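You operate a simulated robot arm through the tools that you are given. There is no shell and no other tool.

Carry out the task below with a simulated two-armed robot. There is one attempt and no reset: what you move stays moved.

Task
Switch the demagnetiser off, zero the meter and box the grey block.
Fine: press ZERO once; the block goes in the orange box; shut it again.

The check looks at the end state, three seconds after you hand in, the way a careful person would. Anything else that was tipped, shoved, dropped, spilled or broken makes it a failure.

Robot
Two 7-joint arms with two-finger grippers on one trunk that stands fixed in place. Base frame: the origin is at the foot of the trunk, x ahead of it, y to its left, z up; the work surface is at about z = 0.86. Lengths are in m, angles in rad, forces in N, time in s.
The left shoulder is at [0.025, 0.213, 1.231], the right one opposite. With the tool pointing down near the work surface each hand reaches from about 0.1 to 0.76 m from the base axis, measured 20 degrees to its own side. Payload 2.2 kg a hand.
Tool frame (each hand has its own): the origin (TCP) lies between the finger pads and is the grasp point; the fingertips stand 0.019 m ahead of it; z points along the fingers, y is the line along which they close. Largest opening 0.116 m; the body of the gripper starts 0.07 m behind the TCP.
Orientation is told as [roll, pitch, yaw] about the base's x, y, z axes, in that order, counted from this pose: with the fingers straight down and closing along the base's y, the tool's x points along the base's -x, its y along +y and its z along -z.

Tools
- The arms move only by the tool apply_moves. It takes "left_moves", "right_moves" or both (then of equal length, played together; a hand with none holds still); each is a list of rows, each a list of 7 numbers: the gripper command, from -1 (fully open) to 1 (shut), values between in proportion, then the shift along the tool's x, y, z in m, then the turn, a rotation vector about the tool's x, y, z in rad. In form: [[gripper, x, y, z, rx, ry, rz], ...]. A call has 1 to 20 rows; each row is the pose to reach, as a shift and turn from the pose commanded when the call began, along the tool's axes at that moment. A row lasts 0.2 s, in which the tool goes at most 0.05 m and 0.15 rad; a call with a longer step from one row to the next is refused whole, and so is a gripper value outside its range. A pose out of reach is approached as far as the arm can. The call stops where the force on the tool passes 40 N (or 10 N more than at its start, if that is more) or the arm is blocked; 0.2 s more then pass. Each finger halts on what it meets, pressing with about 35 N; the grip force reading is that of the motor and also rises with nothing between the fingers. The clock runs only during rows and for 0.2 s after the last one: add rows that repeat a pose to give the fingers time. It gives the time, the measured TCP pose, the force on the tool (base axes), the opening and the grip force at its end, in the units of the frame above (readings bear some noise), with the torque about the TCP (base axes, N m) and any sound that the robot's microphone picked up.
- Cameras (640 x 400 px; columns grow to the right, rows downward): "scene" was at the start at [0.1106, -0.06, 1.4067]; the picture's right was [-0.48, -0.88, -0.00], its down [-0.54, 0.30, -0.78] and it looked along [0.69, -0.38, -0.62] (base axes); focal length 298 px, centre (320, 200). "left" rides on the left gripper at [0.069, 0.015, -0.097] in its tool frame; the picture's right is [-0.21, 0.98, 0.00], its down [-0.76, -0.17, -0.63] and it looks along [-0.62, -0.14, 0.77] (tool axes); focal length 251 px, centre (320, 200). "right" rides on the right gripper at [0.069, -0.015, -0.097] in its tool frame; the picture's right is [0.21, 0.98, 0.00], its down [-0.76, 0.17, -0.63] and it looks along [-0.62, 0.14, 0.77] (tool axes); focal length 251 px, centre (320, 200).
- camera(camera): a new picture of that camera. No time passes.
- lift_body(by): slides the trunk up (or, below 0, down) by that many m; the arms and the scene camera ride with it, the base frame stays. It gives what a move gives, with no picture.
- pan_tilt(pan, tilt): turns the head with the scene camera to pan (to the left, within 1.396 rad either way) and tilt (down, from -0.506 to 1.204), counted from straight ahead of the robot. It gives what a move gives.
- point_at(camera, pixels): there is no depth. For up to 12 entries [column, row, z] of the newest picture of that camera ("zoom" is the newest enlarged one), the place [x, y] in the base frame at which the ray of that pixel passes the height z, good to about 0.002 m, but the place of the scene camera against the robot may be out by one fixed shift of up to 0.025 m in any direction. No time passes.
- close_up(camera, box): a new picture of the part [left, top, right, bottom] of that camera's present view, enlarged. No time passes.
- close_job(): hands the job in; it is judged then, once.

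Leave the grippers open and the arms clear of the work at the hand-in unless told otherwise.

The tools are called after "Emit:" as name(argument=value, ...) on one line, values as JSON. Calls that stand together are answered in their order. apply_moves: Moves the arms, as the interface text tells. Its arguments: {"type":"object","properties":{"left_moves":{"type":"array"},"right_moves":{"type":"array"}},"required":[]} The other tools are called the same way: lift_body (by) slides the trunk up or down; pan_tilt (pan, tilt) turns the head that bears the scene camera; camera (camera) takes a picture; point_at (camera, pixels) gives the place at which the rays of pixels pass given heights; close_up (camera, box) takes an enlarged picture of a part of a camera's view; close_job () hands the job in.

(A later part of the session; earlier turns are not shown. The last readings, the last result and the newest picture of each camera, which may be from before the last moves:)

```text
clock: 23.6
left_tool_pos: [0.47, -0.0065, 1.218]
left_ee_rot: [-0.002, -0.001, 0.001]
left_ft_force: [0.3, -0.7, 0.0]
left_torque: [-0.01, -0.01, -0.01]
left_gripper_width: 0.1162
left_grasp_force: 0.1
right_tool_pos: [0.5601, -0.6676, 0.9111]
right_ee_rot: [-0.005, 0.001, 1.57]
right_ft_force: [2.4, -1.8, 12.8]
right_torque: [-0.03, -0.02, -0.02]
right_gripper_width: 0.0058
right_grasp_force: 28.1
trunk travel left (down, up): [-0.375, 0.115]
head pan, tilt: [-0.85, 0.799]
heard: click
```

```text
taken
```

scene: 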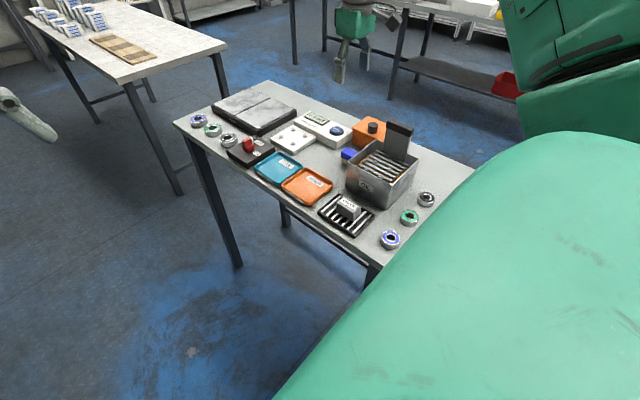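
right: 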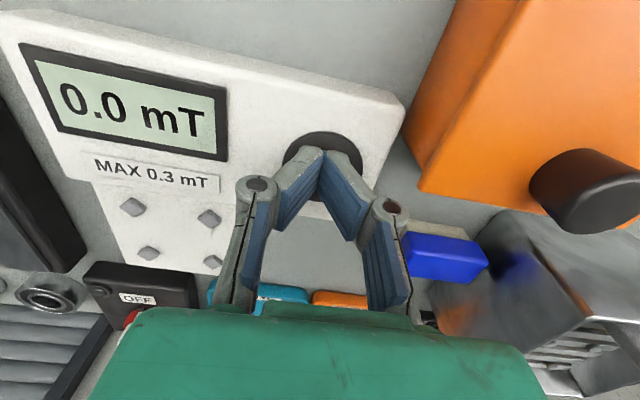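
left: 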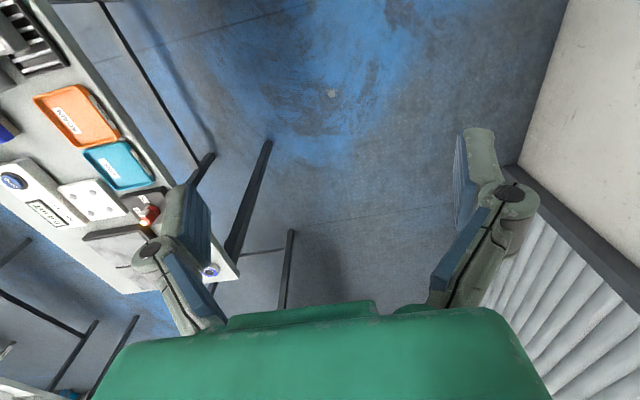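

A click, and the meter now reads 0.0 mT. I lift straight up 0.12 m, fingers kept closed until well clear.

Emit:
apply_moves(right_moves=[[1, 0, 0, -0.02, 0, 0, 0], [1, 0, 0, -0.06, 0, 0, 0], [1, 0, 0, -0.1, 0, 0, 0], [1, 0, 0, -0.14, 0, 0, 0], [1, 0, 0, -0.14, 0, 0, 0]])

Emit:
close_up(camera="scene", box=[270, 85, 430, 185])

Emit:
camera(camera="right")

```text
clock: 24.8
left_tool_pos: [0.4699, -0.0089, 1.2176]
left_ee_rot: [-0.002, -0.002, 0.0]
left_ft_force: [-1.0, -0.2, 0.7]
left_torque: [0.01, -0.01, -0.02]
left_gripper_width: 0.1159
left_grasp_force: 0.0
right_tool_pos: [0.5612, -0.6688, 1.0484]
right_ee_rot: [0.001, -0.001, 1.569]
right_ft_force: [-0.5, -0.3, 0.2]
right_torque: [-0.02, 0.01, 0.03]
right_gripper_width: 0.0
right_grasp_force: 28.1
trunk travel left (down, up): [-0.375, 0.115]
head pan, tilt: [-0.85, 0.799]
```

```text
4.00 times, centred on (350, 135) of scene
```

zoom: 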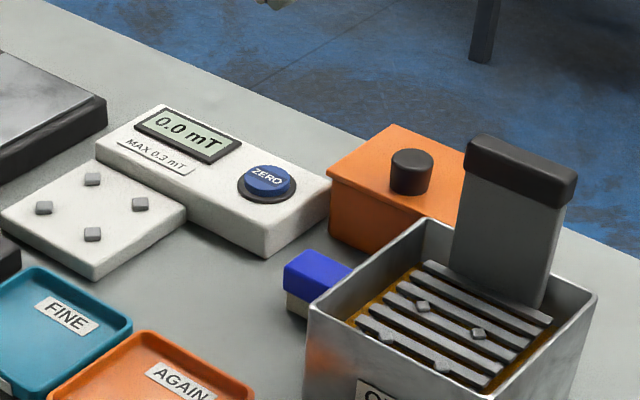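

```text
taken
```

right: 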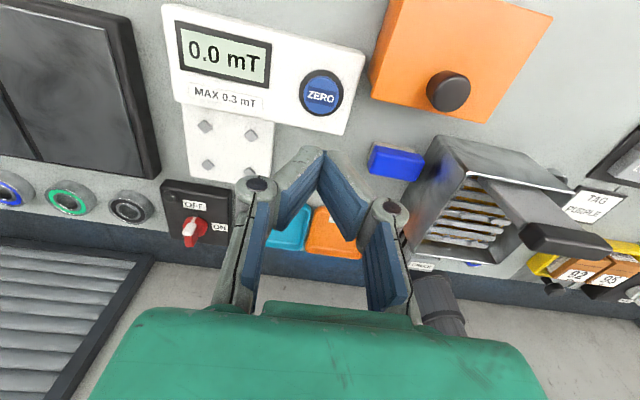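

ZERO popped back and the meter reads 0.0. Now the orange box: I enlarge it in both views to learn how the lid is held.

Emit:
close_up(camera="scene", box=[345, 105, 409, 145])

Emit:
close_up(camera="right", box=[360, 0, 568, 130])

Emit:
point_at(camera="right", pixels=[[369, 97, 0.906], [489, 122, 0.906], [552, 16, 0.906], [448, 91, 0.93], [372, 175, 0.88], [463, 160, 0.95], [370, 90, 0.86]])

```text
10.00 times, centred on (377, 125) of scene
```

zoom: 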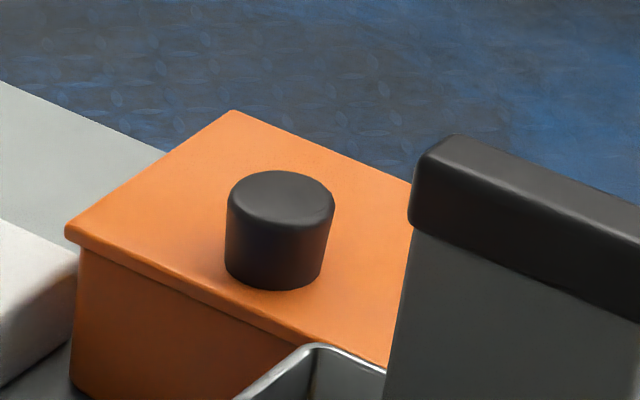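

```text
3.08 times, centred on (464, 65) of right
```

zoom: 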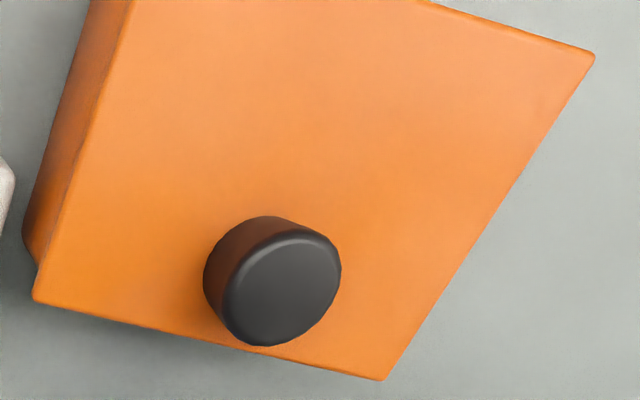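

```text
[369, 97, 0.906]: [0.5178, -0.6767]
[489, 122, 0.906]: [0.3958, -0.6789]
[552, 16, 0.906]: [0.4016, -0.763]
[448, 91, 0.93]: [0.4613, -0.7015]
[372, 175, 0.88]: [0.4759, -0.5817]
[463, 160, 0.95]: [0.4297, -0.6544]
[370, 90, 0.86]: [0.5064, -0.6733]
```

The lid overhangs the box's front and the dark knob sits at about (0.462, -0.703), nearer the front edge (+y), so it probably hinges at the rear (y≈-0.763). I move over the knob at z≈1.0, fingers 0.07 apart closing along x, to look once more before descending.

Emit:
apply_moves(right_moves=[[0.3, 0.008, 0.025, 0.0, 0, 0, 0], [-0.2, 0.017, 0.05, 0.01, 0, 0, 0], [-0.2, 0.026, 0.075, 0.03, 0, 0, 0], [-0.2, 0.034, 0.099, 0.048, 0, 0, 0], [-0.2, 0.034, 0.099, 0.048, 0, 0, 0]])

Emit:
camera(camera="right")

Emit:
close_up(camera="scene", box=[310, 70, 430, 150])

```text
clock: 26.0
left_tool_pos: [0.4702, -0.0083, 1.2185]
left_ee_rot: [0.001, -0.003, -0.001]
left_ft_force: [0.1, 0.3, 0.1]
left_torque: [-0.02, 0.0, 0.0]
left_gripper_width: 0.1158
left_grasp_force: 0.0
right_tool_pos: [0.4605, -0.7007, 1.0014]
right_ee_rot: [-0.002, 0.001, 1.572]
right_ft_force: [0.5, -0.3, -0.4]
right_torque: [-0.01, 0.04, 0.02]
right_gripper_width: 0.0697
right_grasp_force: 0.0
trunk travel left (down, up): [-0.375, 0.115]
head pan, tilt: [-0.85, 0.799]
```

```text
taken
```

right: 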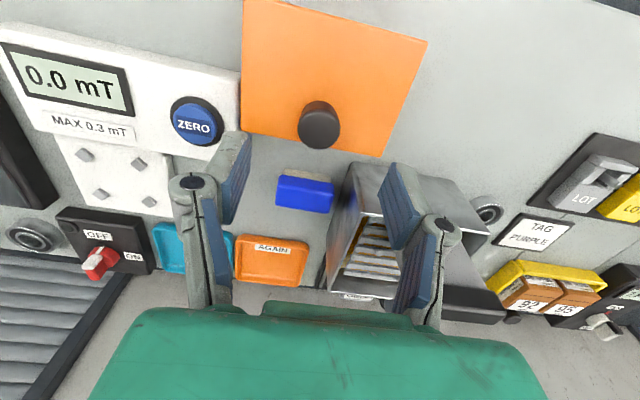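

```text
5.00 times, centred on (370, 110) of scene
```

zoom: 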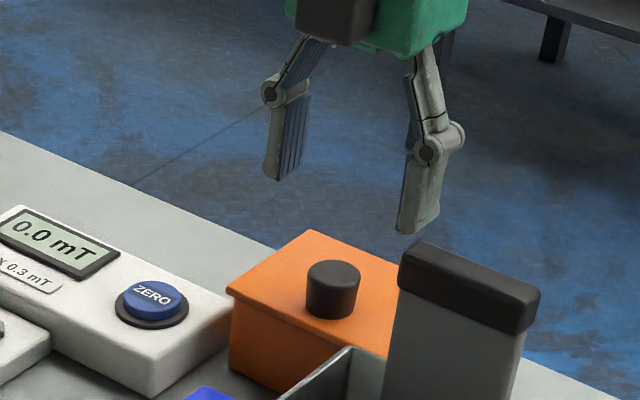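

I see a grey "LOT" object at the right edge too, so I enlarge that area to be sure which one is "the grey block", and read the knob's position.

Emit:
close_up(camera="right", box=[440, 120, 640, 345])

Emit:
close_up(camera="right", box=[230, 60, 430, 185])

Emit:
point_at(camera="right", pixels=[[319, 129, 0.93], [317, 110, 0.93], [241, 134, 0.906], [386, 157, 0.906], [427, 40, 0.906], [243, 2, 0.906]])

```text
1.78 times, centred on (540, 232) of right
```

zoom: 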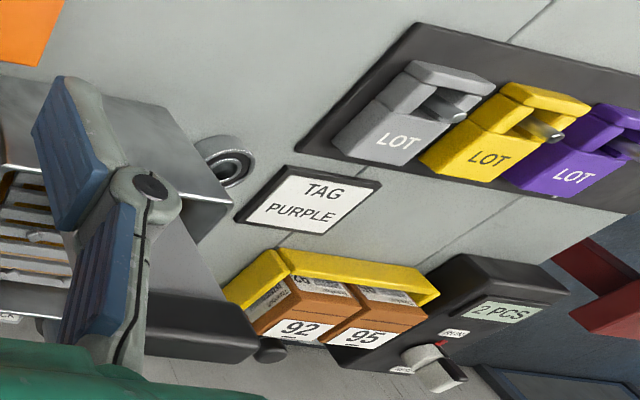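

```text
3.20 times, centred on (330, 122) of right
```

zoom: 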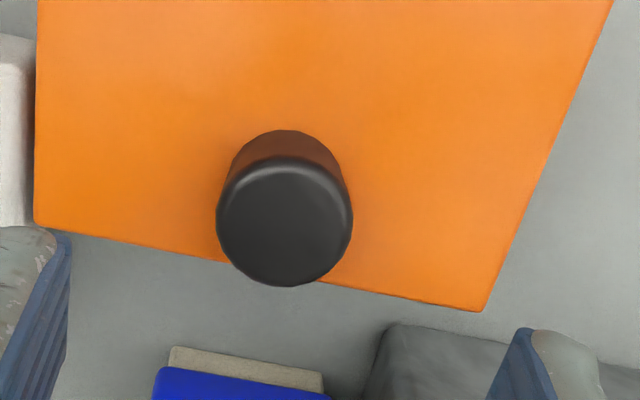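

```text
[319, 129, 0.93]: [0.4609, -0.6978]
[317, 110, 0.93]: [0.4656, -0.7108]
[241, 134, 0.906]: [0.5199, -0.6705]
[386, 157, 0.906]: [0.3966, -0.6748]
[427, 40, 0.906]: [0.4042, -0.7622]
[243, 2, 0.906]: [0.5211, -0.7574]
```

The LOT pieces are three coloured stampers in a rack; the CHECK piece is the plain grey block. Lid spans x 0.397–0.521, y -0.760 to -0.672; knob centre (0.461, -0.699). I descend 0.068 with fingers either side of the knob, tips staying above the lid.

Emit:
apply_moves(right_moves=[[-0.2, -0.001, 0, 0.025, 0, 0, 0], [-0.2, -0.001, 0, 0.05, 0, 0, 0], [-0.2, -0.001, 0, 0.068, 0, 0, 0], [-0.2, -0.001, 0, 0.068, 0, 0, 0]])

Emit:
camera(camera="right")

Emit:
close_up(camera="scene", box=[330, 90, 426, 150])

```text
clock: 27.0
left_tool_pos: [0.4703, -0.0045, 1.2183]
left_ee_rot: [-0.001, -0.002, -0.001]
left_ft_force: [-0.3, -0.1, -0.6]
left_torque: [0.0, 0.05, 0.01]
left_gripper_width: 0.1161
left_grasp_force: 0.1
right_tool_pos: [0.4591, -0.6999, 0.9343]
right_ee_rot: [-0.002, 0.004, 1.571]
right_ft_force: [-4.5, -0.6, 22.7]
right_torque: [-0.29, 0.63, -0.06]
right_gripper_width: 0.0686
right_grasp_force: 9.7
trunk travel left (down, up): [-0.375, 0.115]
head pan, tilt: [-0.85, 0.799]
```

```text
taken
```

right: 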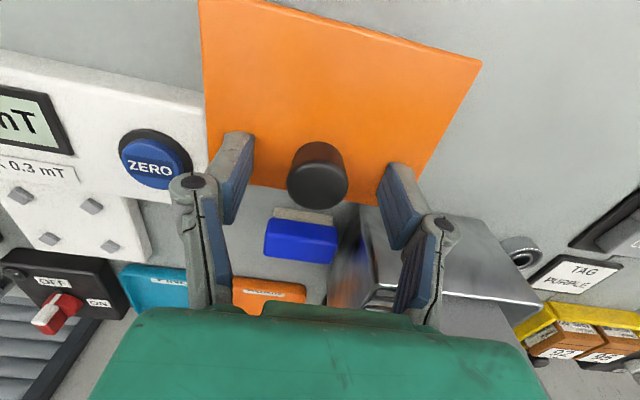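

```text
6.67 times, centred on (378, 120) of scene
```

zoom: 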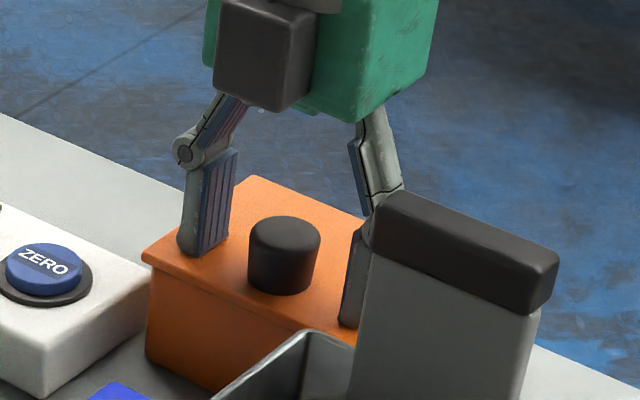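

Contact: the fingertips touch the lid (22.7 N up), so the lid top is at z≈0.915. I back up 6 mm straight.

Emit:
apply_moves(right_moves=[[-0.2, 0, 0, -0.006, 0, 0, 0], [-0.2, 0, 0, -0.006, 0, 0, 0]])

Emit:
camera(camera="right")

```text
clock: 27.6
left_tool_pos: [0.4702, -0.0078, 1.2179]
left_ee_rot: [-0.001, -0.001, 0.0]
left_ft_force: [-0.1, 0.2, -0.1]
left_torque: [-0.01, 0.01, 0.01]
left_gripper_width: 0.1163
left_grasp_force: 0.1
right_tool_pos: [0.4593, -0.6996, 0.9393]
right_ee_rot: [-0.002, -0.001, 1.569]
right_ft_force: [0.1, -0.2, 0.0]
right_torque: [0.01, 0.0, -0.01]
right_gripper_width: 0.0696
right_grasp_force: 0.0
trunk travel left (down, up): [-0.375, 0.115]
head pan, tilt: [-0.85, 0.799]
```

```text
taken
```

right: 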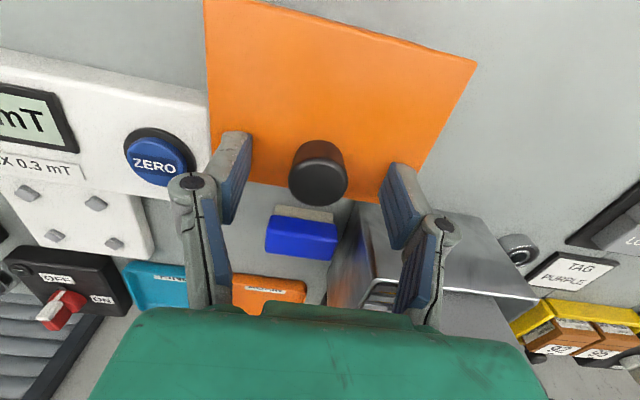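

Free again at z=0.939. The knob top centre appears at pixel (319,180) against the TCP's (320,187), so it is 3 mm further to -y. I shift 3 mm and close on the knob.

Emit:
apply_moves(right_moves=[[-0.2, 0.003, 0, 0, 0, 0, 0], [0.3, 0.003, 0, 0, 0, 0, 0], [0.9, 0.003, 0, 0, 0, 0, 0], [0.9, 0.003, 0, 0, 0, 0, 0]])

Emit:
camera(camera="right")

Emit:
close_up(camera="scene", box=[330, 90, 426, 150])

```text
clock: 28.6
left_tool_pos: [0.4708, -0.0083, 1.219]
left_ee_rot: [0.0, -0.002, -0.001]
left_ft_force: [-0.4, 0.8, -0.9]
left_torque: [-0.02, 0.01, 0.0]
left_gripper_width: 0.1159
left_grasp_force: 0.0
right_tool_pos: [0.4598, -0.7034, 0.94]
right_ee_rot: [-0.002, 0.0, 1.569]
right_ft_force: [0.9, -0.3, 0.1]
right_torque: [0.0, -0.06, 0.0]
right_gripper_width: 0.0281
right_grasp_force: 34.8
trunk travel left (down, up): [-0.375, 0.115]
head pan, tilt: [-0.85, 0.799]
```

```text
taken
```

right: 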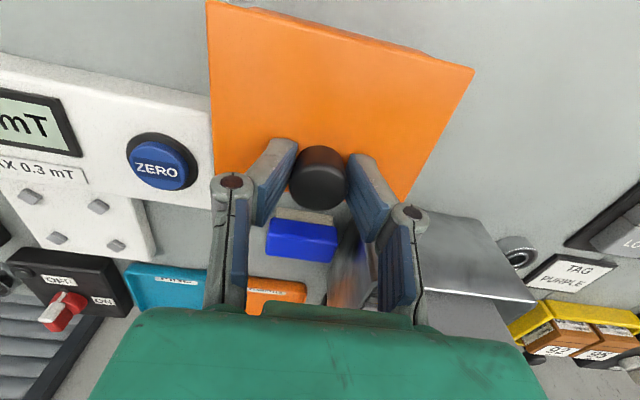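

```text
6.67 times, centred on (378, 120) of scene
```

zoom: 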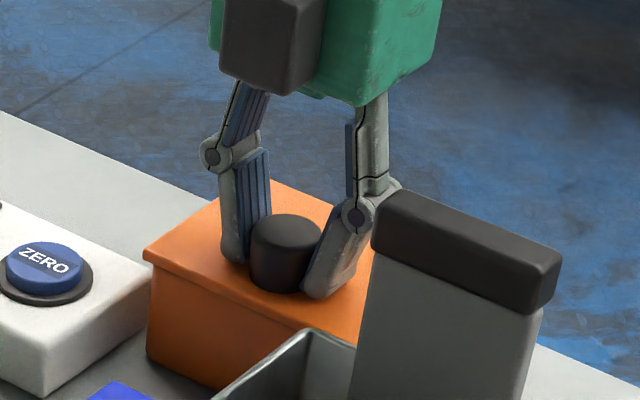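

Knob gripped (28 mm). I lift 12 mm gently to see whether the lid hinges or comes free.

Emit:
apply_moves(right_moves=[[0.9, 0, 0, -0.004, 0, 0, 0], [0.9, 0.001, 0, -0.008, 0, 0, 0], [0.9, 0.003, 0, -0.012, 0, 0, 0], [0.9, 0.003, 0, -0.012, 0, 0, 0]])

Emit:
camera(camera="right")

Emit:
close_up(camera="scene", box=[330, 90, 426, 150])

```text
clock: 29.6
left_tool_pos: [0.4711, -0.009, 1.2173]
left_ee_rot: [-0.001, -0.003, 0.001]
left_ft_force: [0.7, -0.6, 1.0]
left_torque: [0.0, 0.02, 0.0]
left_gripper_width: 0.1158
left_grasp_force: 0.0
right_tool_pos: [0.4601, -0.7059, 0.9509]
right_ee_rot: [-0.003, 0.001, 1.57]
right_ft_force: [0.2, 1.3, -3.4]
right_torque: [0.21, 0.06, 0.0]
right_gripper_width: 0.0282
right_grasp_force: 35.1
trunk travel left (down, up): [-0.375, 0.115]
head pan, tilt: [-0.85, 0.799]
```

```text
taken
```

right: 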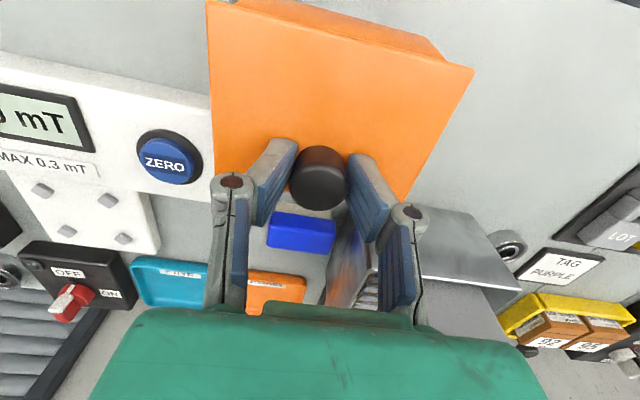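

```text
6.67 times, centred on (378, 120) of scene
```

zoom: 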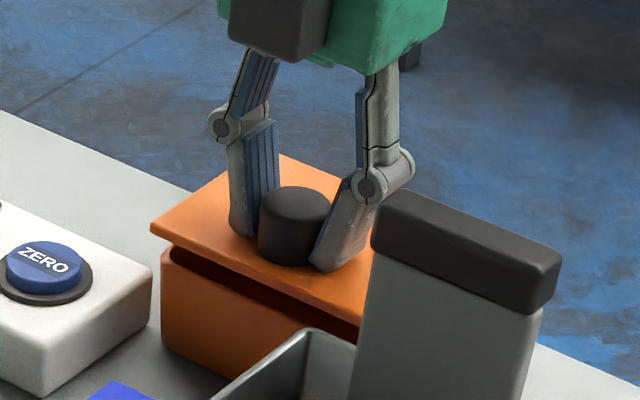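

The lid came up and a dark gap shows at the front. I enlarge both views to see whether the rear rose as well and whether the box body moved.

Emit:
close_up(camera="scene", box=[345, 105, 409, 145])

Emit:
close_up(camera="right", box=[190, 0, 490, 185])

```text
10.00 times, centred on (377, 125) of scene
```

zoom: 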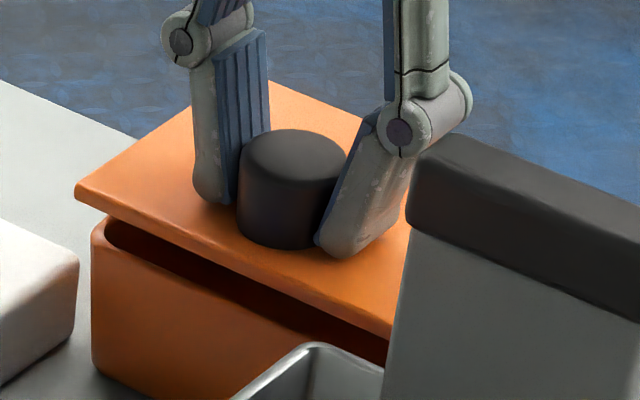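

```text
2.13 times, centred on (340, 92) of right
```

zoom: 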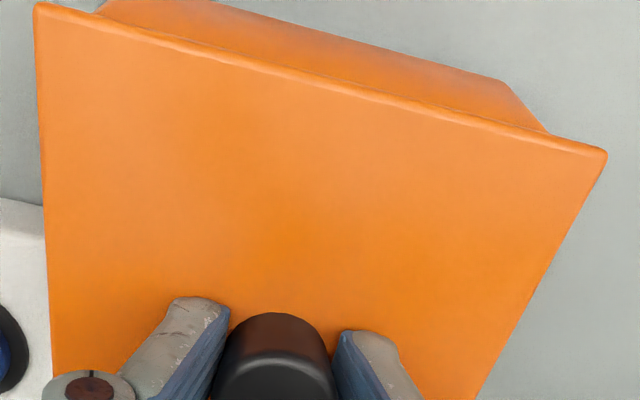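

The rear face of the box now shows behind the lid. I read the box's bottom rear corner (425,36) and the lid's rear corners to see if the body shifted or tilts.

Emit:
point_at(camera="right", pixels=[[425, 36, 0.86], [448, 59, 0.9], [473, 70, 0.925], [207, 1, 0.925], [236, 2, 0.86], [196, 180, 0.89]])

Emit:
close_up(camera="right", box=[380, 20, 500, 100])

Emit:
close_up(camera="scene", box=[335, 110, 375, 145])

```text
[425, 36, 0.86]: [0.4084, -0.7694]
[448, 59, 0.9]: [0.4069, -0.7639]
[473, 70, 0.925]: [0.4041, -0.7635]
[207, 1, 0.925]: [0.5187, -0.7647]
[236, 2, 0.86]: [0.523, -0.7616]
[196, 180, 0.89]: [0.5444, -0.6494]
```

```text
5.00 times, centred on (440, 60) of right
```

zoom: 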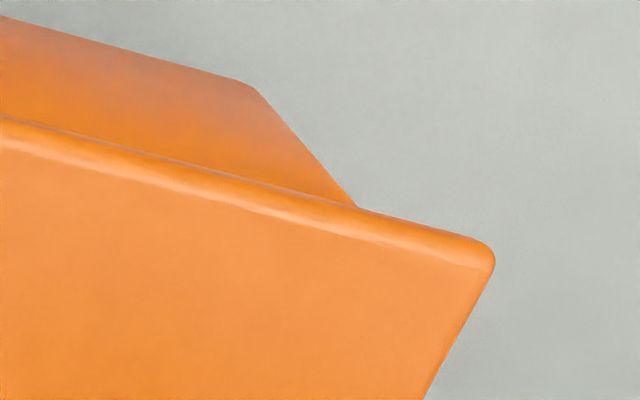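

```text
11.43 times, centred on (355, 128) of scene
```

zoom: 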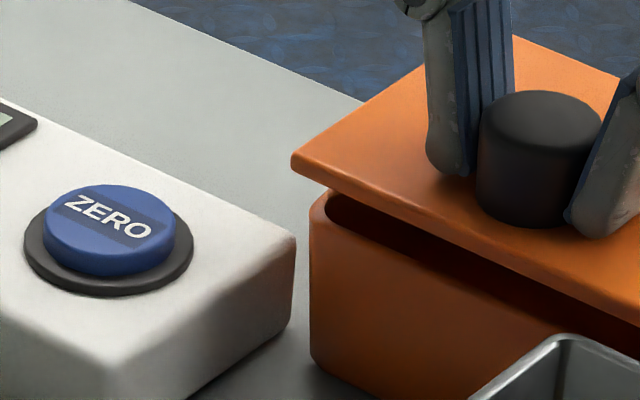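

The lid rose level – it is a lift-off lid (about 3.4 N). I raise it another 5 cm to look into the box and at the lid's underside.

Emit:
apply_moves(right_moves=[[0.9, 0, 0, -0.01, 0, 0, 0], [0.9, 0, 0, -0.025, 0, 0, 0], [0.9, 0, 0, -0.04, 0, 0, 0], [0.9, 0, 0, -0.05, 0, 0, 0], [0.9, 0, 0, -0.05, 0, 0, 0]])

Emit:
close_up(camera="scene", box=[330, 85, 426, 145])

Emit:
camera(camera="right")

```text
clock: 30.8
left_tool_pos: [0.4706, -0.0078, 1.2183]
left_ee_rot: [0.0, -0.003, 0.001]
left_ft_force: [-0.5, 0.5, 0.5]
left_torque: [0.0, 0.0, 0.0]
left_gripper_width: 0.1159
left_grasp_force: 0.1
right_tool_pos: [0.4625, -0.7049, 0.9997]
right_ee_rot: [-0.002, 0.0, 1.571]
right_ft_force: [-0.9, -0.6, -6.1]
right_torque: [0.28, 0.0, 0.01]
right_gripper_width: 0.028
right_grasp_force: 35.7
trunk travel left (down, up): [-0.375, 0.115]
head pan, tilt: [-0.85, 0.799]
```

```text
6.67 times, centred on (378, 115) of scene
```

zoom: 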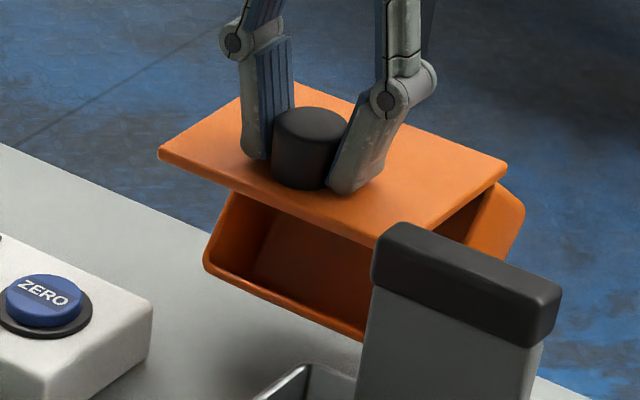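

```text
taken
```

right: 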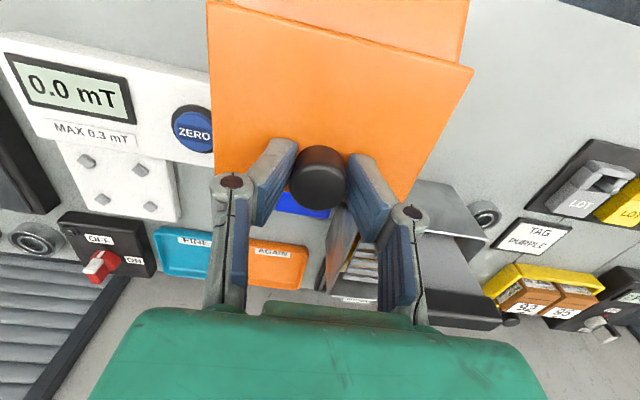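

Important: the lid is hinged at the rear to the box, and because I held the lid rigid the whole box is now hanging from it. I must reverse the same path exactly: lower 5 cm slowly first.

Emit:
apply_moves(right_moves=[[0.9, 0, 0, 0.008, 0, 0, 0], [0.9, 0, 0, 0.016, 0, 0, 0], [0.9, 0, 0, 0.024, 0, 0, 0], [0.9, 0, 0, 0.032, 0, 0, 0], [0.9, 0, 0, 0.04, 0, 0, 0], [0.9, 0, 0, 0.045, 0, 0, 0], [0.9, 0, 0, 0.05, 0, 0, 0], [0.9, 0, 0, 0.05, 0, 0, 0]])

Emit:
close_up(camera="scene", box=[330, 90, 426, 150])

Emit:
camera(camera="right")

```text
clock: 32.6
left_tool_pos: [0.471, -0.0064, 1.2186]
left_ee_rot: [0.0, -0.002, 0.001]
left_ft_force: [0.1, 0.8, 0.3]
left_torque: [-0.02, 0.01, 0.03]
left_gripper_width: 0.1161
left_grasp_force: 0.1
right_tool_pos: [0.4603, -0.7043, 0.9503]
right_ee_rot: [0.0, -0.003, 1.571]
right_ft_force: [0.3, 0.8, -4.7]
right_torque: [0.27, -0.08, 0.04]
right_gripper_width: 0.0284
right_grasp_force: 35.2
trunk travel left (down, up): [-0.375, 0.115]
head pan, tilt: [-0.85, 0.799]
```

```text
6.67 times, centred on (378, 120) of scene
```

zoom: 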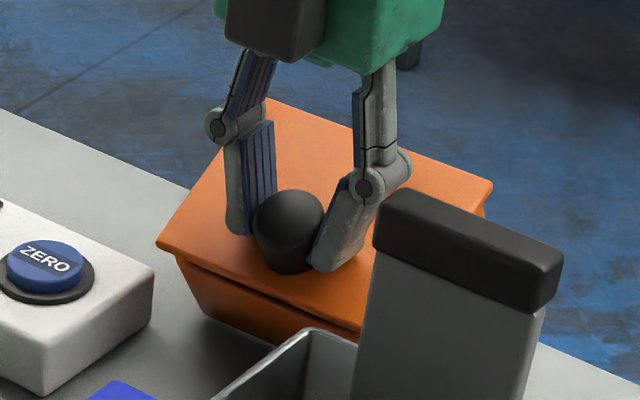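

```text
taken
```

right: 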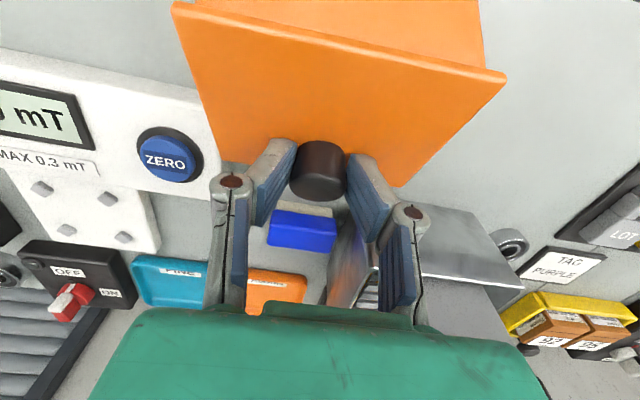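

The lid has pivoted in my grip: lid and box are now nearly closed together but tilted about 26° nose-down, standing on the box's front-bottom edge at y≈-0.715. I will level it by turning the tool about the base x-axis around that edge (tool ry negative), in part first, and check.

Emit:
apply_moves(right_moves=[[0.9, 0.004, 0, -0.001, 0, -0.045, 0], [0.9, 0.0082, 0, -0.001, 0, -0.09, 0], [0.9, 0.012, 0, -0.001, 0, -0.135, 0], [0.9, 0.0163, 0, -0.0008, 0, -0.18, 0], [0.9, 0.0163, 0, -0.0008, 0, -0.18, 0]])

Emit:
close_up(camera="scene", box=[330, 90, 426, 150])

Emit:
camera(camera="right")

```text
clock: 33.8
left_tool_pos: [0.4706, -0.0067, 1.2183]
left_ee_rot: [-0.001, -0.002, 0.001]
left_ft_force: [0.5, -0.2, -0.4]
left_torque: [0.0, 0.02, -0.02]
left_gripper_width: 0.1158
left_grasp_force: 0.1
right_tool_pos: [0.4605, -0.7217, 0.9503]
right_ee_rot: [-0.001, -0.179, 1.57]
right_ft_force: [0.1, 0.7, -3.9]
right_torque: [0.24, -0.09, 0.03]
right_gripper_width: 0.0286
right_grasp_force: 35.2
trunk travel left (down, up): [-0.375, 0.115]
head pan, tilt: [-0.85, 0.799]
```

```text
6.67 times, centred on (378, 120) of scene
```

zoom: 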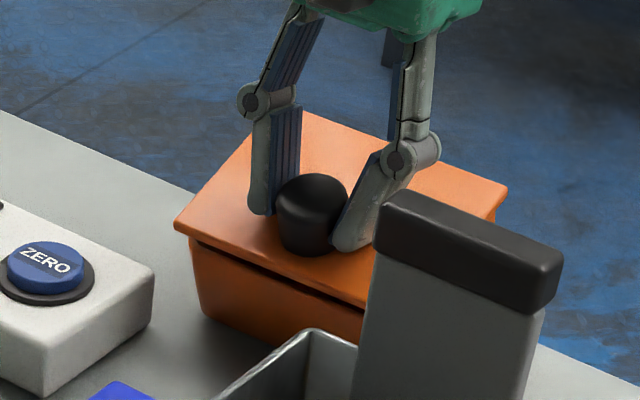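

```text
taken
```

right: 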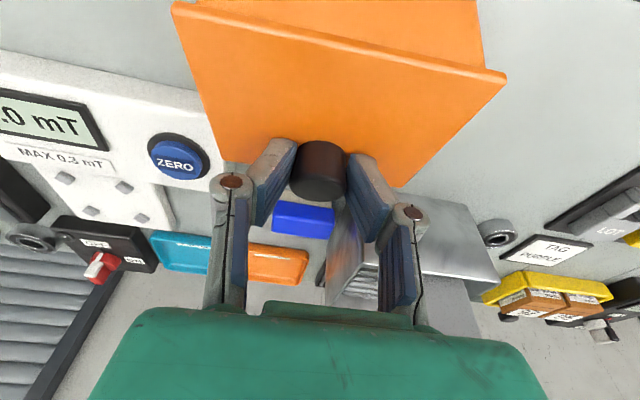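

It is levelling nicely and the arm follows. I continue the same turn by another 0.18 rad.

Emit:
apply_moves(right_moves=[[0.9, 0.0041, 0, -0.0004, 0, -0.045, 0], [0.9, 0.0082, 0, -0.0006, 0, -0.09, 0], [0.9, 0.0123, 0, -0.0005, 0, -0.135, 0], [0.9, 0.0164, 0, -0.0004, 0, -0.18, 0], [0.9, 0.0164, 0, -0.0004, 0, -0.18, 0]])

Emit:
close_up(camera="scene", box=[330, 90, 426, 150])

Emit:
camera(camera="right")

```text
clock: 35.0
left_tool_pos: [0.4712, -0.0074, 1.2191]
left_ee_rot: [0.001, -0.002, 0.001]
left_ft_force: [-0.1, 1.3, 0.6]
left_torque: [0.01, -0.03, 0.0]
left_gripper_width: 0.1161
left_grasp_force: 0.2
right_tool_pos: [0.4618, -0.7406, 0.9477]
right_ee_rot: [-0.002, -0.362, 1.572]
right_ft_force: [0.9, 0.3, -3.7]
right_torque: [0.18, 0.07, -0.01]
right_gripper_width: 0.0286
right_grasp_force: 35.0
trunk travel left (down, up): [-0.375, 0.115]
head pan, tilt: [-0.85, 0.799]
```

```text
6.67 times, centred on (378, 120) of scene
```

zoom: 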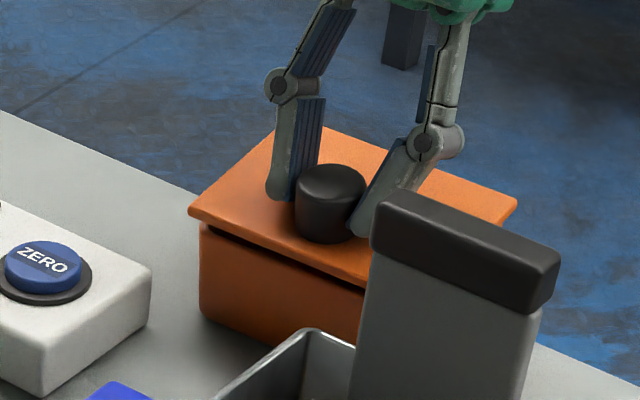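

```text
taken
```

right: 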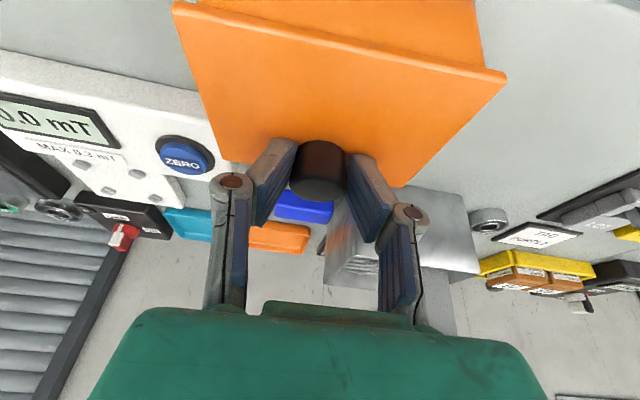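

Nearly level, still a thin gap. I finish the turn (0.09 rad) and lower about 8 mm so the lid closes and the box stands flat.

Emit:
apply_moves(right_moves=[[0.9, 0.002, 0, 0.001, 0, -0.045, 0], [0.9, 0.004, 0, 0.002, 0, -0.085, 0], [0.9, 0.005, 0, 0.004, 0, -0.085, 0], [0.9, 0.0065, 0, 0.0058, 0, -0.085, 0], [0.9, 0.0065, 0, 0.0058, 0, -0.085, 0]])

Emit:
close_up(camera="scene", box=[330, 90, 426, 150])

Emit:
camera(camera="right")

```text
clock: 36.2
left_tool_pos: [0.4708, -0.0066, 1.2189]
left_ee_rot: [0.0, -0.001, 0.001]
left_ft_force: [-0.3, -0.1, -0.1]
left_torque: [0.01, 0.02, -0.02]
left_gripper_width: 0.1159
left_grasp_force: 0.2
right_tool_pos: [0.4637, -0.7439, 0.9398]
right_ee_rot: [-0.003, -0.446, 1.575]
right_ft_force: [1.5, -1.5, 3.2]
right_torque: [0.18, 0.17, -0.05]
right_gripper_width: 0.0284
right_grasp_force: 34.8
trunk travel left (down, up): [-0.375, 0.115]
head pan, tilt: [-0.85, 0.799]
```

```text
6.67 times, centred on (378, 120) of scene
```

zoom: 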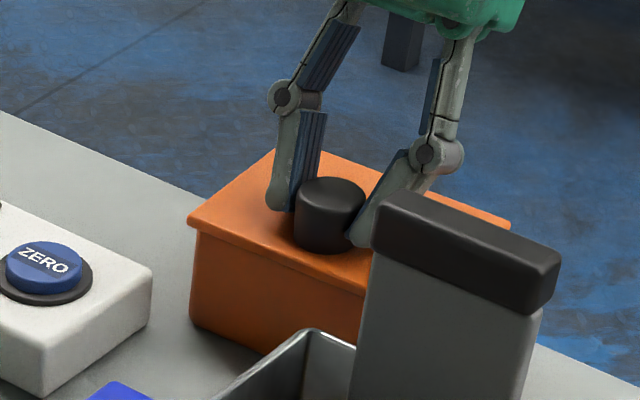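

```text
taken
```

right: 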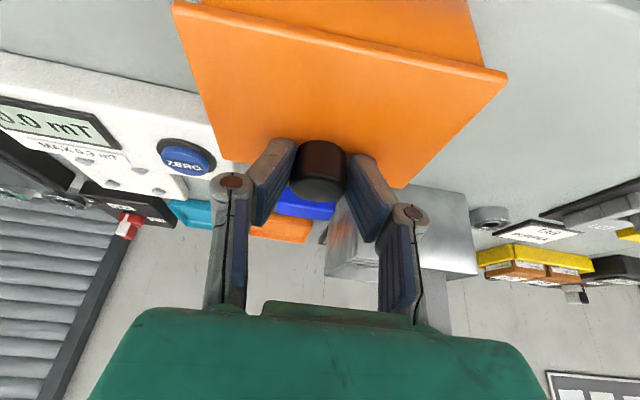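

The box is flat and the lid shut again, about 3 cm further back than before. While still holding the knob safely, I test whether a gripper command just under the knob's width gives a lighter grip (so the hinge could pivot freely).

Emit:
apply_moves(right_moves=[[0.53, 0, 0, 0, 0, 0, 0], [0.53, 0, 0, 0, 0, 0, 0]])

```text
clock: 36.8
left_tool_pos: [0.471, -0.0072, 1.2181]
left_ee_rot: [0.0, -0.003, 0.0]
left_ft_force: [-0.9, 0.4, 0.7]
left_torque: [0.01, 0.03, -0.01]
left_gripper_width: 0.1162
left_grasp_force: 0.0
right_tool_pos: [0.4618, -0.744, 0.9401]
right_ee_rot: [-0.003, -0.448, 1.574]
right_ft_force: [3.6, -3.1, 6.9]
right_torque: [0.15, -0.09, -0.08]
right_gripper_width: 0.0288
right_grasp_force: 34.7
trunk travel left (down, up): [-0.375, 0.115]
head pan, tilt: [-0.85, 0.799]
```

The grip stays at full force, so no light grip. The box stands flat and closed, so I open and back off along the tool axis 5 cm.

Emit:
apply_moves(right_moves=[[0.2, 0, 0, -0.001, 0, 0, 0], [-0.1, 0, 0, -0.002, 0, 0, 0], [-0.1, 0, 0, -0.002, 0, 0, 0], [-0.1, 0, 0, -0.02, 0, 0, 0], [-0.1, 0, 0, -0.05, 0, 0, 0], [-0.1, 0, 0, -0.08, 0, 0, 0], [-0.1, 0, 0, -0.08, 0, 0, 0]])

Emit:
close_up(camera="scene", box=[330, 90, 426, 150])

Emit:
camera(camera="right")

```text
clock: 37.3
left_tool_pos: [0.4661, -0.0037, 1.2212]
left_ee_rot: [-0.006, -0.006, -0.001]
left_ft_force: [-0.5, -0.4, 0.0]
left_torque: [-0.03, -0.03, -0.04]
left_gripper_width: 0.1162
left_grasp_force: 0.1
right_tool_pos: [0.4604, -0.7448, 0.9433]
right_ee_rot: [-0.002, -0.441, 1.569]
right_ft_force: [0.3, 0.1, 0.1]
right_torque: [-0.01, -0.05, 0.01]
right_gripper_width: 0.0638
right_grasp_force: 0.0
trunk travel left (down, up): [-0.375, 0.115]
head pan, tilt: [-0.85, 0.799]
stopped in row 2 (right hand): the arm was blocked; the commanded pose is now the measured one
```

```text
6.67 times, centred on (378, 120) of scene
```

zoom: 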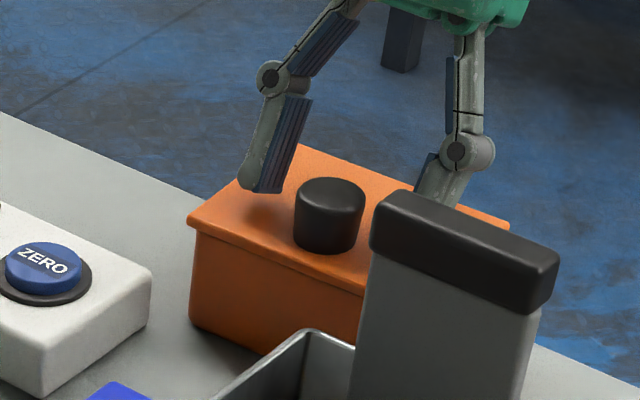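

```text
taken
```

right: 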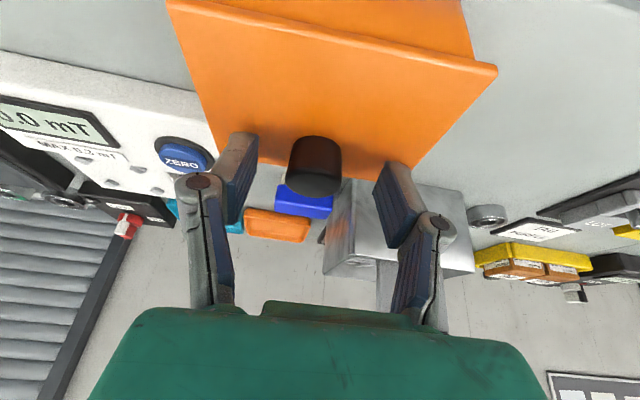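

The fingers opened and the box stayed put; the call stopped early, so I repeat just the retreat, 8 cm back along the tool axis.

Emit:
apply_moves(right_moves=[[-0.1, 0, 0, -0.01, 0, 0, 0], [-0.1, 0, 0, -0.03, 0, 0, 0], [-0.1, 0, 0, -0.05, 0, 0, 0], [-0.1, 0, 0, -0.07, 0, 0, 0], [-0.1, 0, 0, -0.07, 0, 0, 0]])

Emit:
camera(camera="right")

Emit:
close_up(camera="scene", box=[330, 90, 426, 150])

```text
clock: 37.9
left_tool_pos: [0.4593, 0.0016, 1.2212]
left_ee_rot: [-0.008, -0.01, 0.0]
left_ft_force: [0.3, 0.5, 0.6]
left_torque: [0.01, -0.03, 0.02]
left_gripper_width: 0.1161
left_grasp_force: 0.1
right_tool_pos: [0.4549, -0.7552, 0.9689]
right_ee_rot: [-0.002, -0.43, 1.569]
right_ft_force: [0.6, 0.0, -0.2]
right_torque: [-0.02, -0.02, -0.02]
right_gripper_width: 0.0636
right_grasp_force: 0.2
right hand out of reach, approached as far as the arm can: row 2, 3
trunk travel left (down, up): [-0.375, 0.115]
head pan, tilt: [-0.85, 0.799]
stopped in row 3 (right hand): the arm was blocked; the commanded pose is now the measured one
```

```text
taken
```

right: 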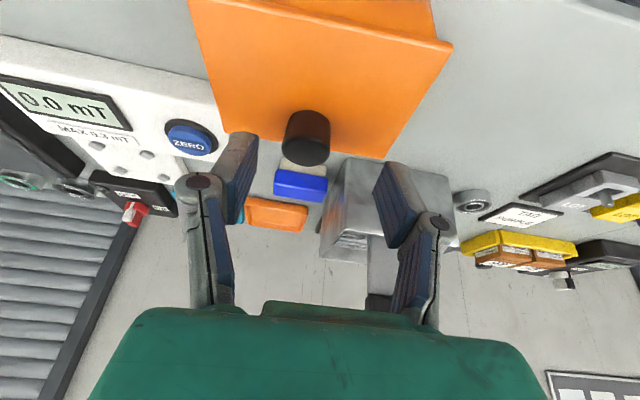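

```text
6.67 times, centred on (378, 120) of scene
```

zoom: 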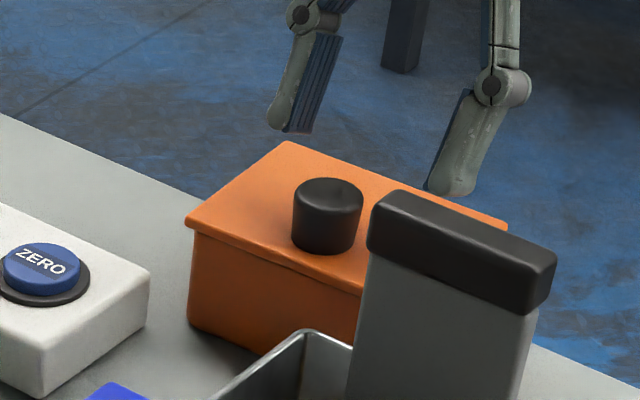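

The tips are clear of the knob, but this tilted pose is at the arm's reach limit. I come back up and toward the robot while returning the tool to vertical.

Emit:
apply_moves(right_moves=[[-0.1, -0.017, 0, -0.01, 0, 0.05, 0], [-0.1, -0.035, 0, -0.018, 0, 0.14, 0], [-0.1, -0.053, 0, -0.026, 0, 0.24, 0], [-0.1, -0.07, 0, -0.034, 0, 0.34, 0], [-0.1, -0.07, 0, -0.034, 0, 0.43, 0], [-0.1, -0.07, 0, -0.034, 0, 0.43, 0]])

Emit:
camera(camera="right")

Emit:
camera(camera="scene")

```text
clock: 39.3
left_tool_pos: [0.4621, -0.0006, 1.2215]
left_ee_rot: [-0.008, -0.007, 0.0]
left_ft_force: [-0.2, -0.1, 0.8]
left_torque: [-0.03, 0.02, -0.01]
left_gripper_width: 0.1162
left_grasp_force: 0.1
right_tool_pos: [0.4538, -0.703, 1.0279]
right_ee_rot: [0.0, 0.001, 1.567]
right_ft_force: [-0.2, 0.1, 0.7]
right_torque: [-0.01, 0.04, 0.0]
right_gripper_width: 0.0636
right_grasp_force: 0.0
trunk travel left (down, up): [-0.375, 0.115]
head pan, tilt: [-0.85, 0.799]
```

```text
taken
```

right: 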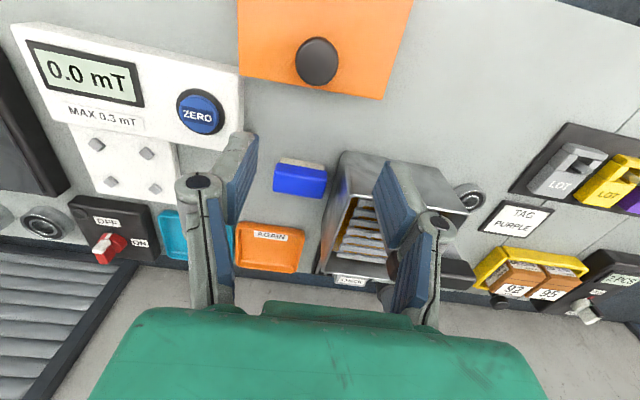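

```text
taken
```

scene: 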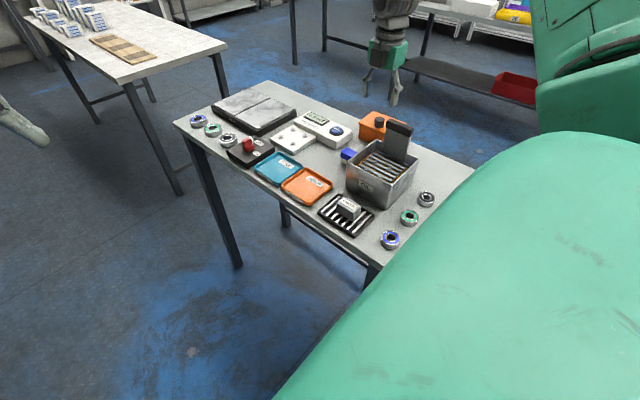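

Hand vertical at (0.454, -0.703, 1.028). I measure the box's new place: lid front corners (238,80) and (384,100), knob (317,62), table's far edge near (600,0), tank corner (340,153), meter corner (243,68).

Emit:
point_at(camera="right", pixels=[[238, 80, 0.915], [384, 100, 0.915], [317, 62, 0.937], [412, 0, 0.915], [620, 15, 0.86], [342, 152, 0.95], [243, 68, 0.89], [468, 163, 0.95], [277, 160, 0.87], [326, 166, 0.87]])

Emit:
close_up(camera="scene", box=[345, 100, 425, 150])

```text
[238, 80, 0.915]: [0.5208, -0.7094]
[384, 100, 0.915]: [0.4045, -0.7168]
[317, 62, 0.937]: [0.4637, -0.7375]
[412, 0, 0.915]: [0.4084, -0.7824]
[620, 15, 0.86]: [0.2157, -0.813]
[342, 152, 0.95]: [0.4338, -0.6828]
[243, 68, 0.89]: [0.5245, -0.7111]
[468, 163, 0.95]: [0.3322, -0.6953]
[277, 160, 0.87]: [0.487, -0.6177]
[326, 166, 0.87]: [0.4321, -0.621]
```

```text
8.00 times, centred on (385, 125) of scene
```

zoom: 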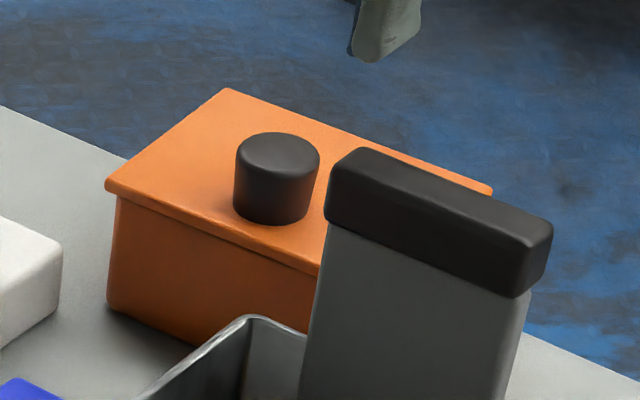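

The box is now ~3.5 cm back (lid front edge y≈-0.713, table edge y≈-0.813). Before opening properly, I'll put it back: the gripper opens 0.116, wide enough to straddle the box front-to-back. I move above its centre (0.463, -0.756) with yaw 0, fully open.

Emit:
apply_moves(right_moves=[[-0.1, 0.0, 0.0, -0.01, 0, 0, 0.13], [-0.4, 0.005, -0.001, -0.02, 0, 0, 0.26], [-0.7, 0.01, -0.002, -0.02, 0, 0, 0.39], [-1, 0.015, -0.003, -0.02, 0, 0, 0.52], [-1, 0.02, -0.004, -0.02, 0, 0, 0.65], [-1, 0.025, -0.005, -0.02, 0, 0, 0.78], [-1, 0.03, -0.006, -0.02, 0, 0, 0.91], [-1, 0.035, -0.007, -0.02, 0, 0, 1.04], [-1, 0.04, -0.008, -0.02, 0, 0, 1.17], [-1, 0.045, -0.009, -0.02, 0, 0, 1.3], [-1, 0.05, -0.009, -0.02, 0, 0, 1.44], [-1, 0.053, -0.009, -0.02, 0, 0, 1.567], [-1, 0.053, -0.009, -0.02, 0, 0, 1.567]])

Emit:
camera(camera="right")

Emit:
close_up(camera="scene", box=[320, 70, 430, 150])

```text
clock: 42.1
left_tool_pos: [0.4624, 0.0009, 1.2224]
left_ee_rot: [-0.007, -0.007, 0.0]
left_ft_force: [-0.2, 0.5, 0.3]
left_torque: [-0.01, 0.0, -0.01]
left_gripper_width: 0.1158
left_grasp_force: 0.1
right_tool_pos: [0.4622, -0.7557, 1.0484]
right_ee_rot: [-0.001, -0.001, -0.001]
right_ft_force: [0.4, 0.0, 0.6]
right_torque: [0.0, 0.03, 0.01]
right_gripper_width: 0.1159
right_grasp_force: 0.0
trunk travel left (down, up): [-0.375, 0.115]
head pan, tilt: [-0.85, 0.799]
```

```text
taken
```

right: 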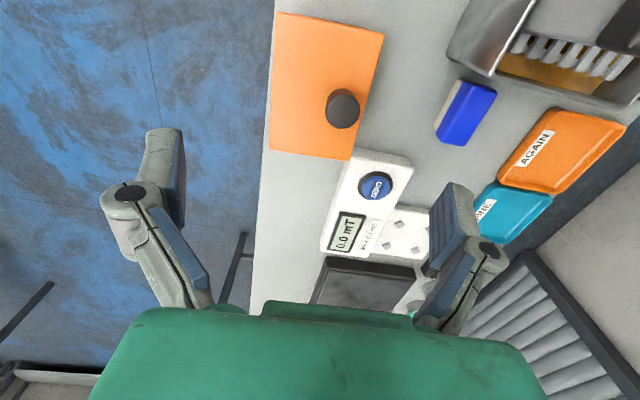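

```text
5.00 times, centred on (375, 110) of scene
```

zoom: 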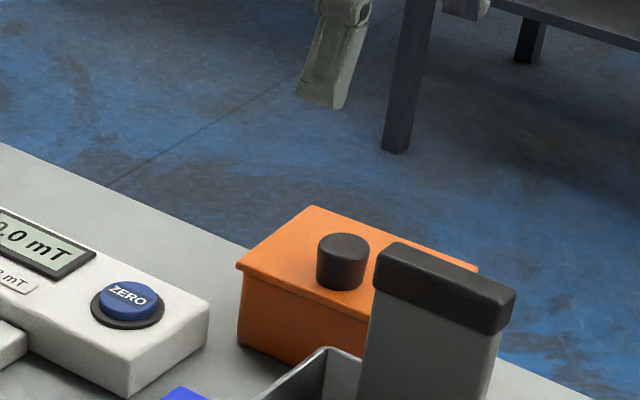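

Reached. I read the lid's four corners from here: (277,12), (383,33), (271,150), (349,160), the knob (343,110), and the table edge (262,200).

Emit:
point_at(camera="right", pixels=[[277, 12, 0.915], [383, 33, 0.915], [271, 150, 0.915], [349, 160, 0.915], [343, 108, 0.937], [262, 200, 0.86], [411, 158, 0.89], [352, 152, 0.89]])

Emit:
close_up(camera="right", box=[240, 0, 420, 180])

```text
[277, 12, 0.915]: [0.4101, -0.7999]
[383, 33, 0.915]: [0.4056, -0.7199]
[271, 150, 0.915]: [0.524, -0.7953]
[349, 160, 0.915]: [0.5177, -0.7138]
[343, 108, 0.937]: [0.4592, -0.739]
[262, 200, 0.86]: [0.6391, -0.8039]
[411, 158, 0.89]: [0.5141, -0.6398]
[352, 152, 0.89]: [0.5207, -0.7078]
```

```text
2.22 times, centred on (330, 90) of right
```

zoom: 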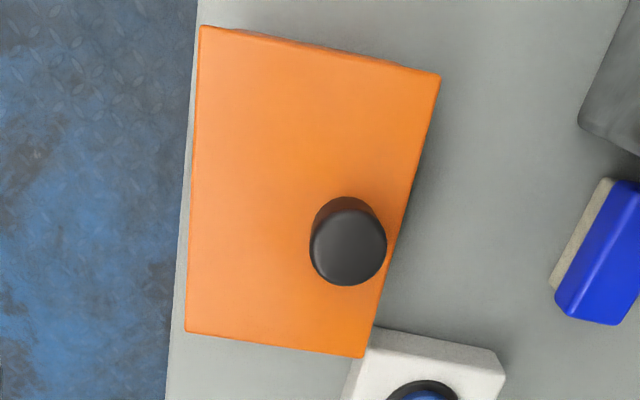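

Lid centre is (0.464, -0.757), yawed about 0.04 rad; the hand is centred over it. I match the yaw and descend to tips z≈0.945, just above the knob/lid height, then check.

Emit:
apply_moves(right_moves=[[-1, -0.001, -0.001, 0.02, 0, 0, -0.02], [-1, -0.002, -0.002, 0.05, 0, 0, -0.04], [-1, -0.002, -0.002, 0.085, 0, 0, -0.04], [-1, -0.002, -0.002, 0.085, 0, 0, -0.04]])

Emit:
camera(camera="right")

Emit:
close_up(camera="scene", box=[320, 70, 430, 150])

```text
clock: 43.1
left_tool_pos: [0.4616, 0.0004, 1.2204]
left_ee_rot: [-0.007, -0.006, 0.001]
left_ft_force: [-0.2, 0.6, -0.1]
left_torque: [-0.02, 0.0, -0.02]
left_gripper_width: 0.116
left_grasp_force: 0.1
right_tool_pos: [0.4655, -0.7583, 0.9636]
right_ee_rot: [0.0, 0.0, 0.041]
right_ft_force: [-0.5, -0.3, -0.4]
right_torque: [-0.02, 0.03, 0.01]
right_gripper_width: 0.1164
right_grasp_force: 0.1
trunk travel left (down, up): [-0.375, 0.115]
head pan, tilt: [-0.85, 0.799]
```

```text
taken
```

right: 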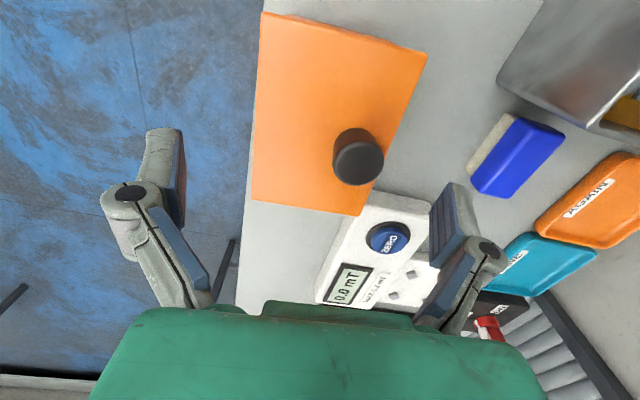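

```text
5.00 times, centred on (375, 110) of scene
```

zoom: 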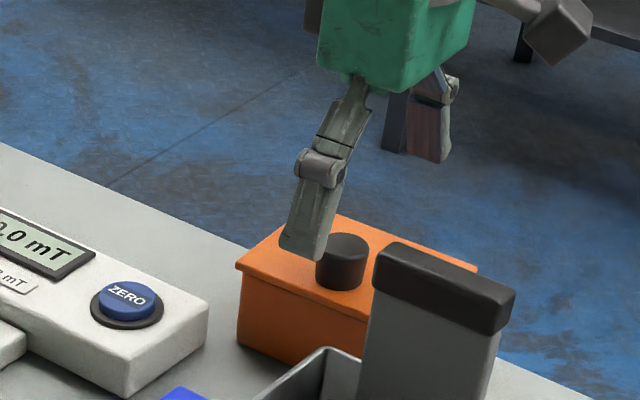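

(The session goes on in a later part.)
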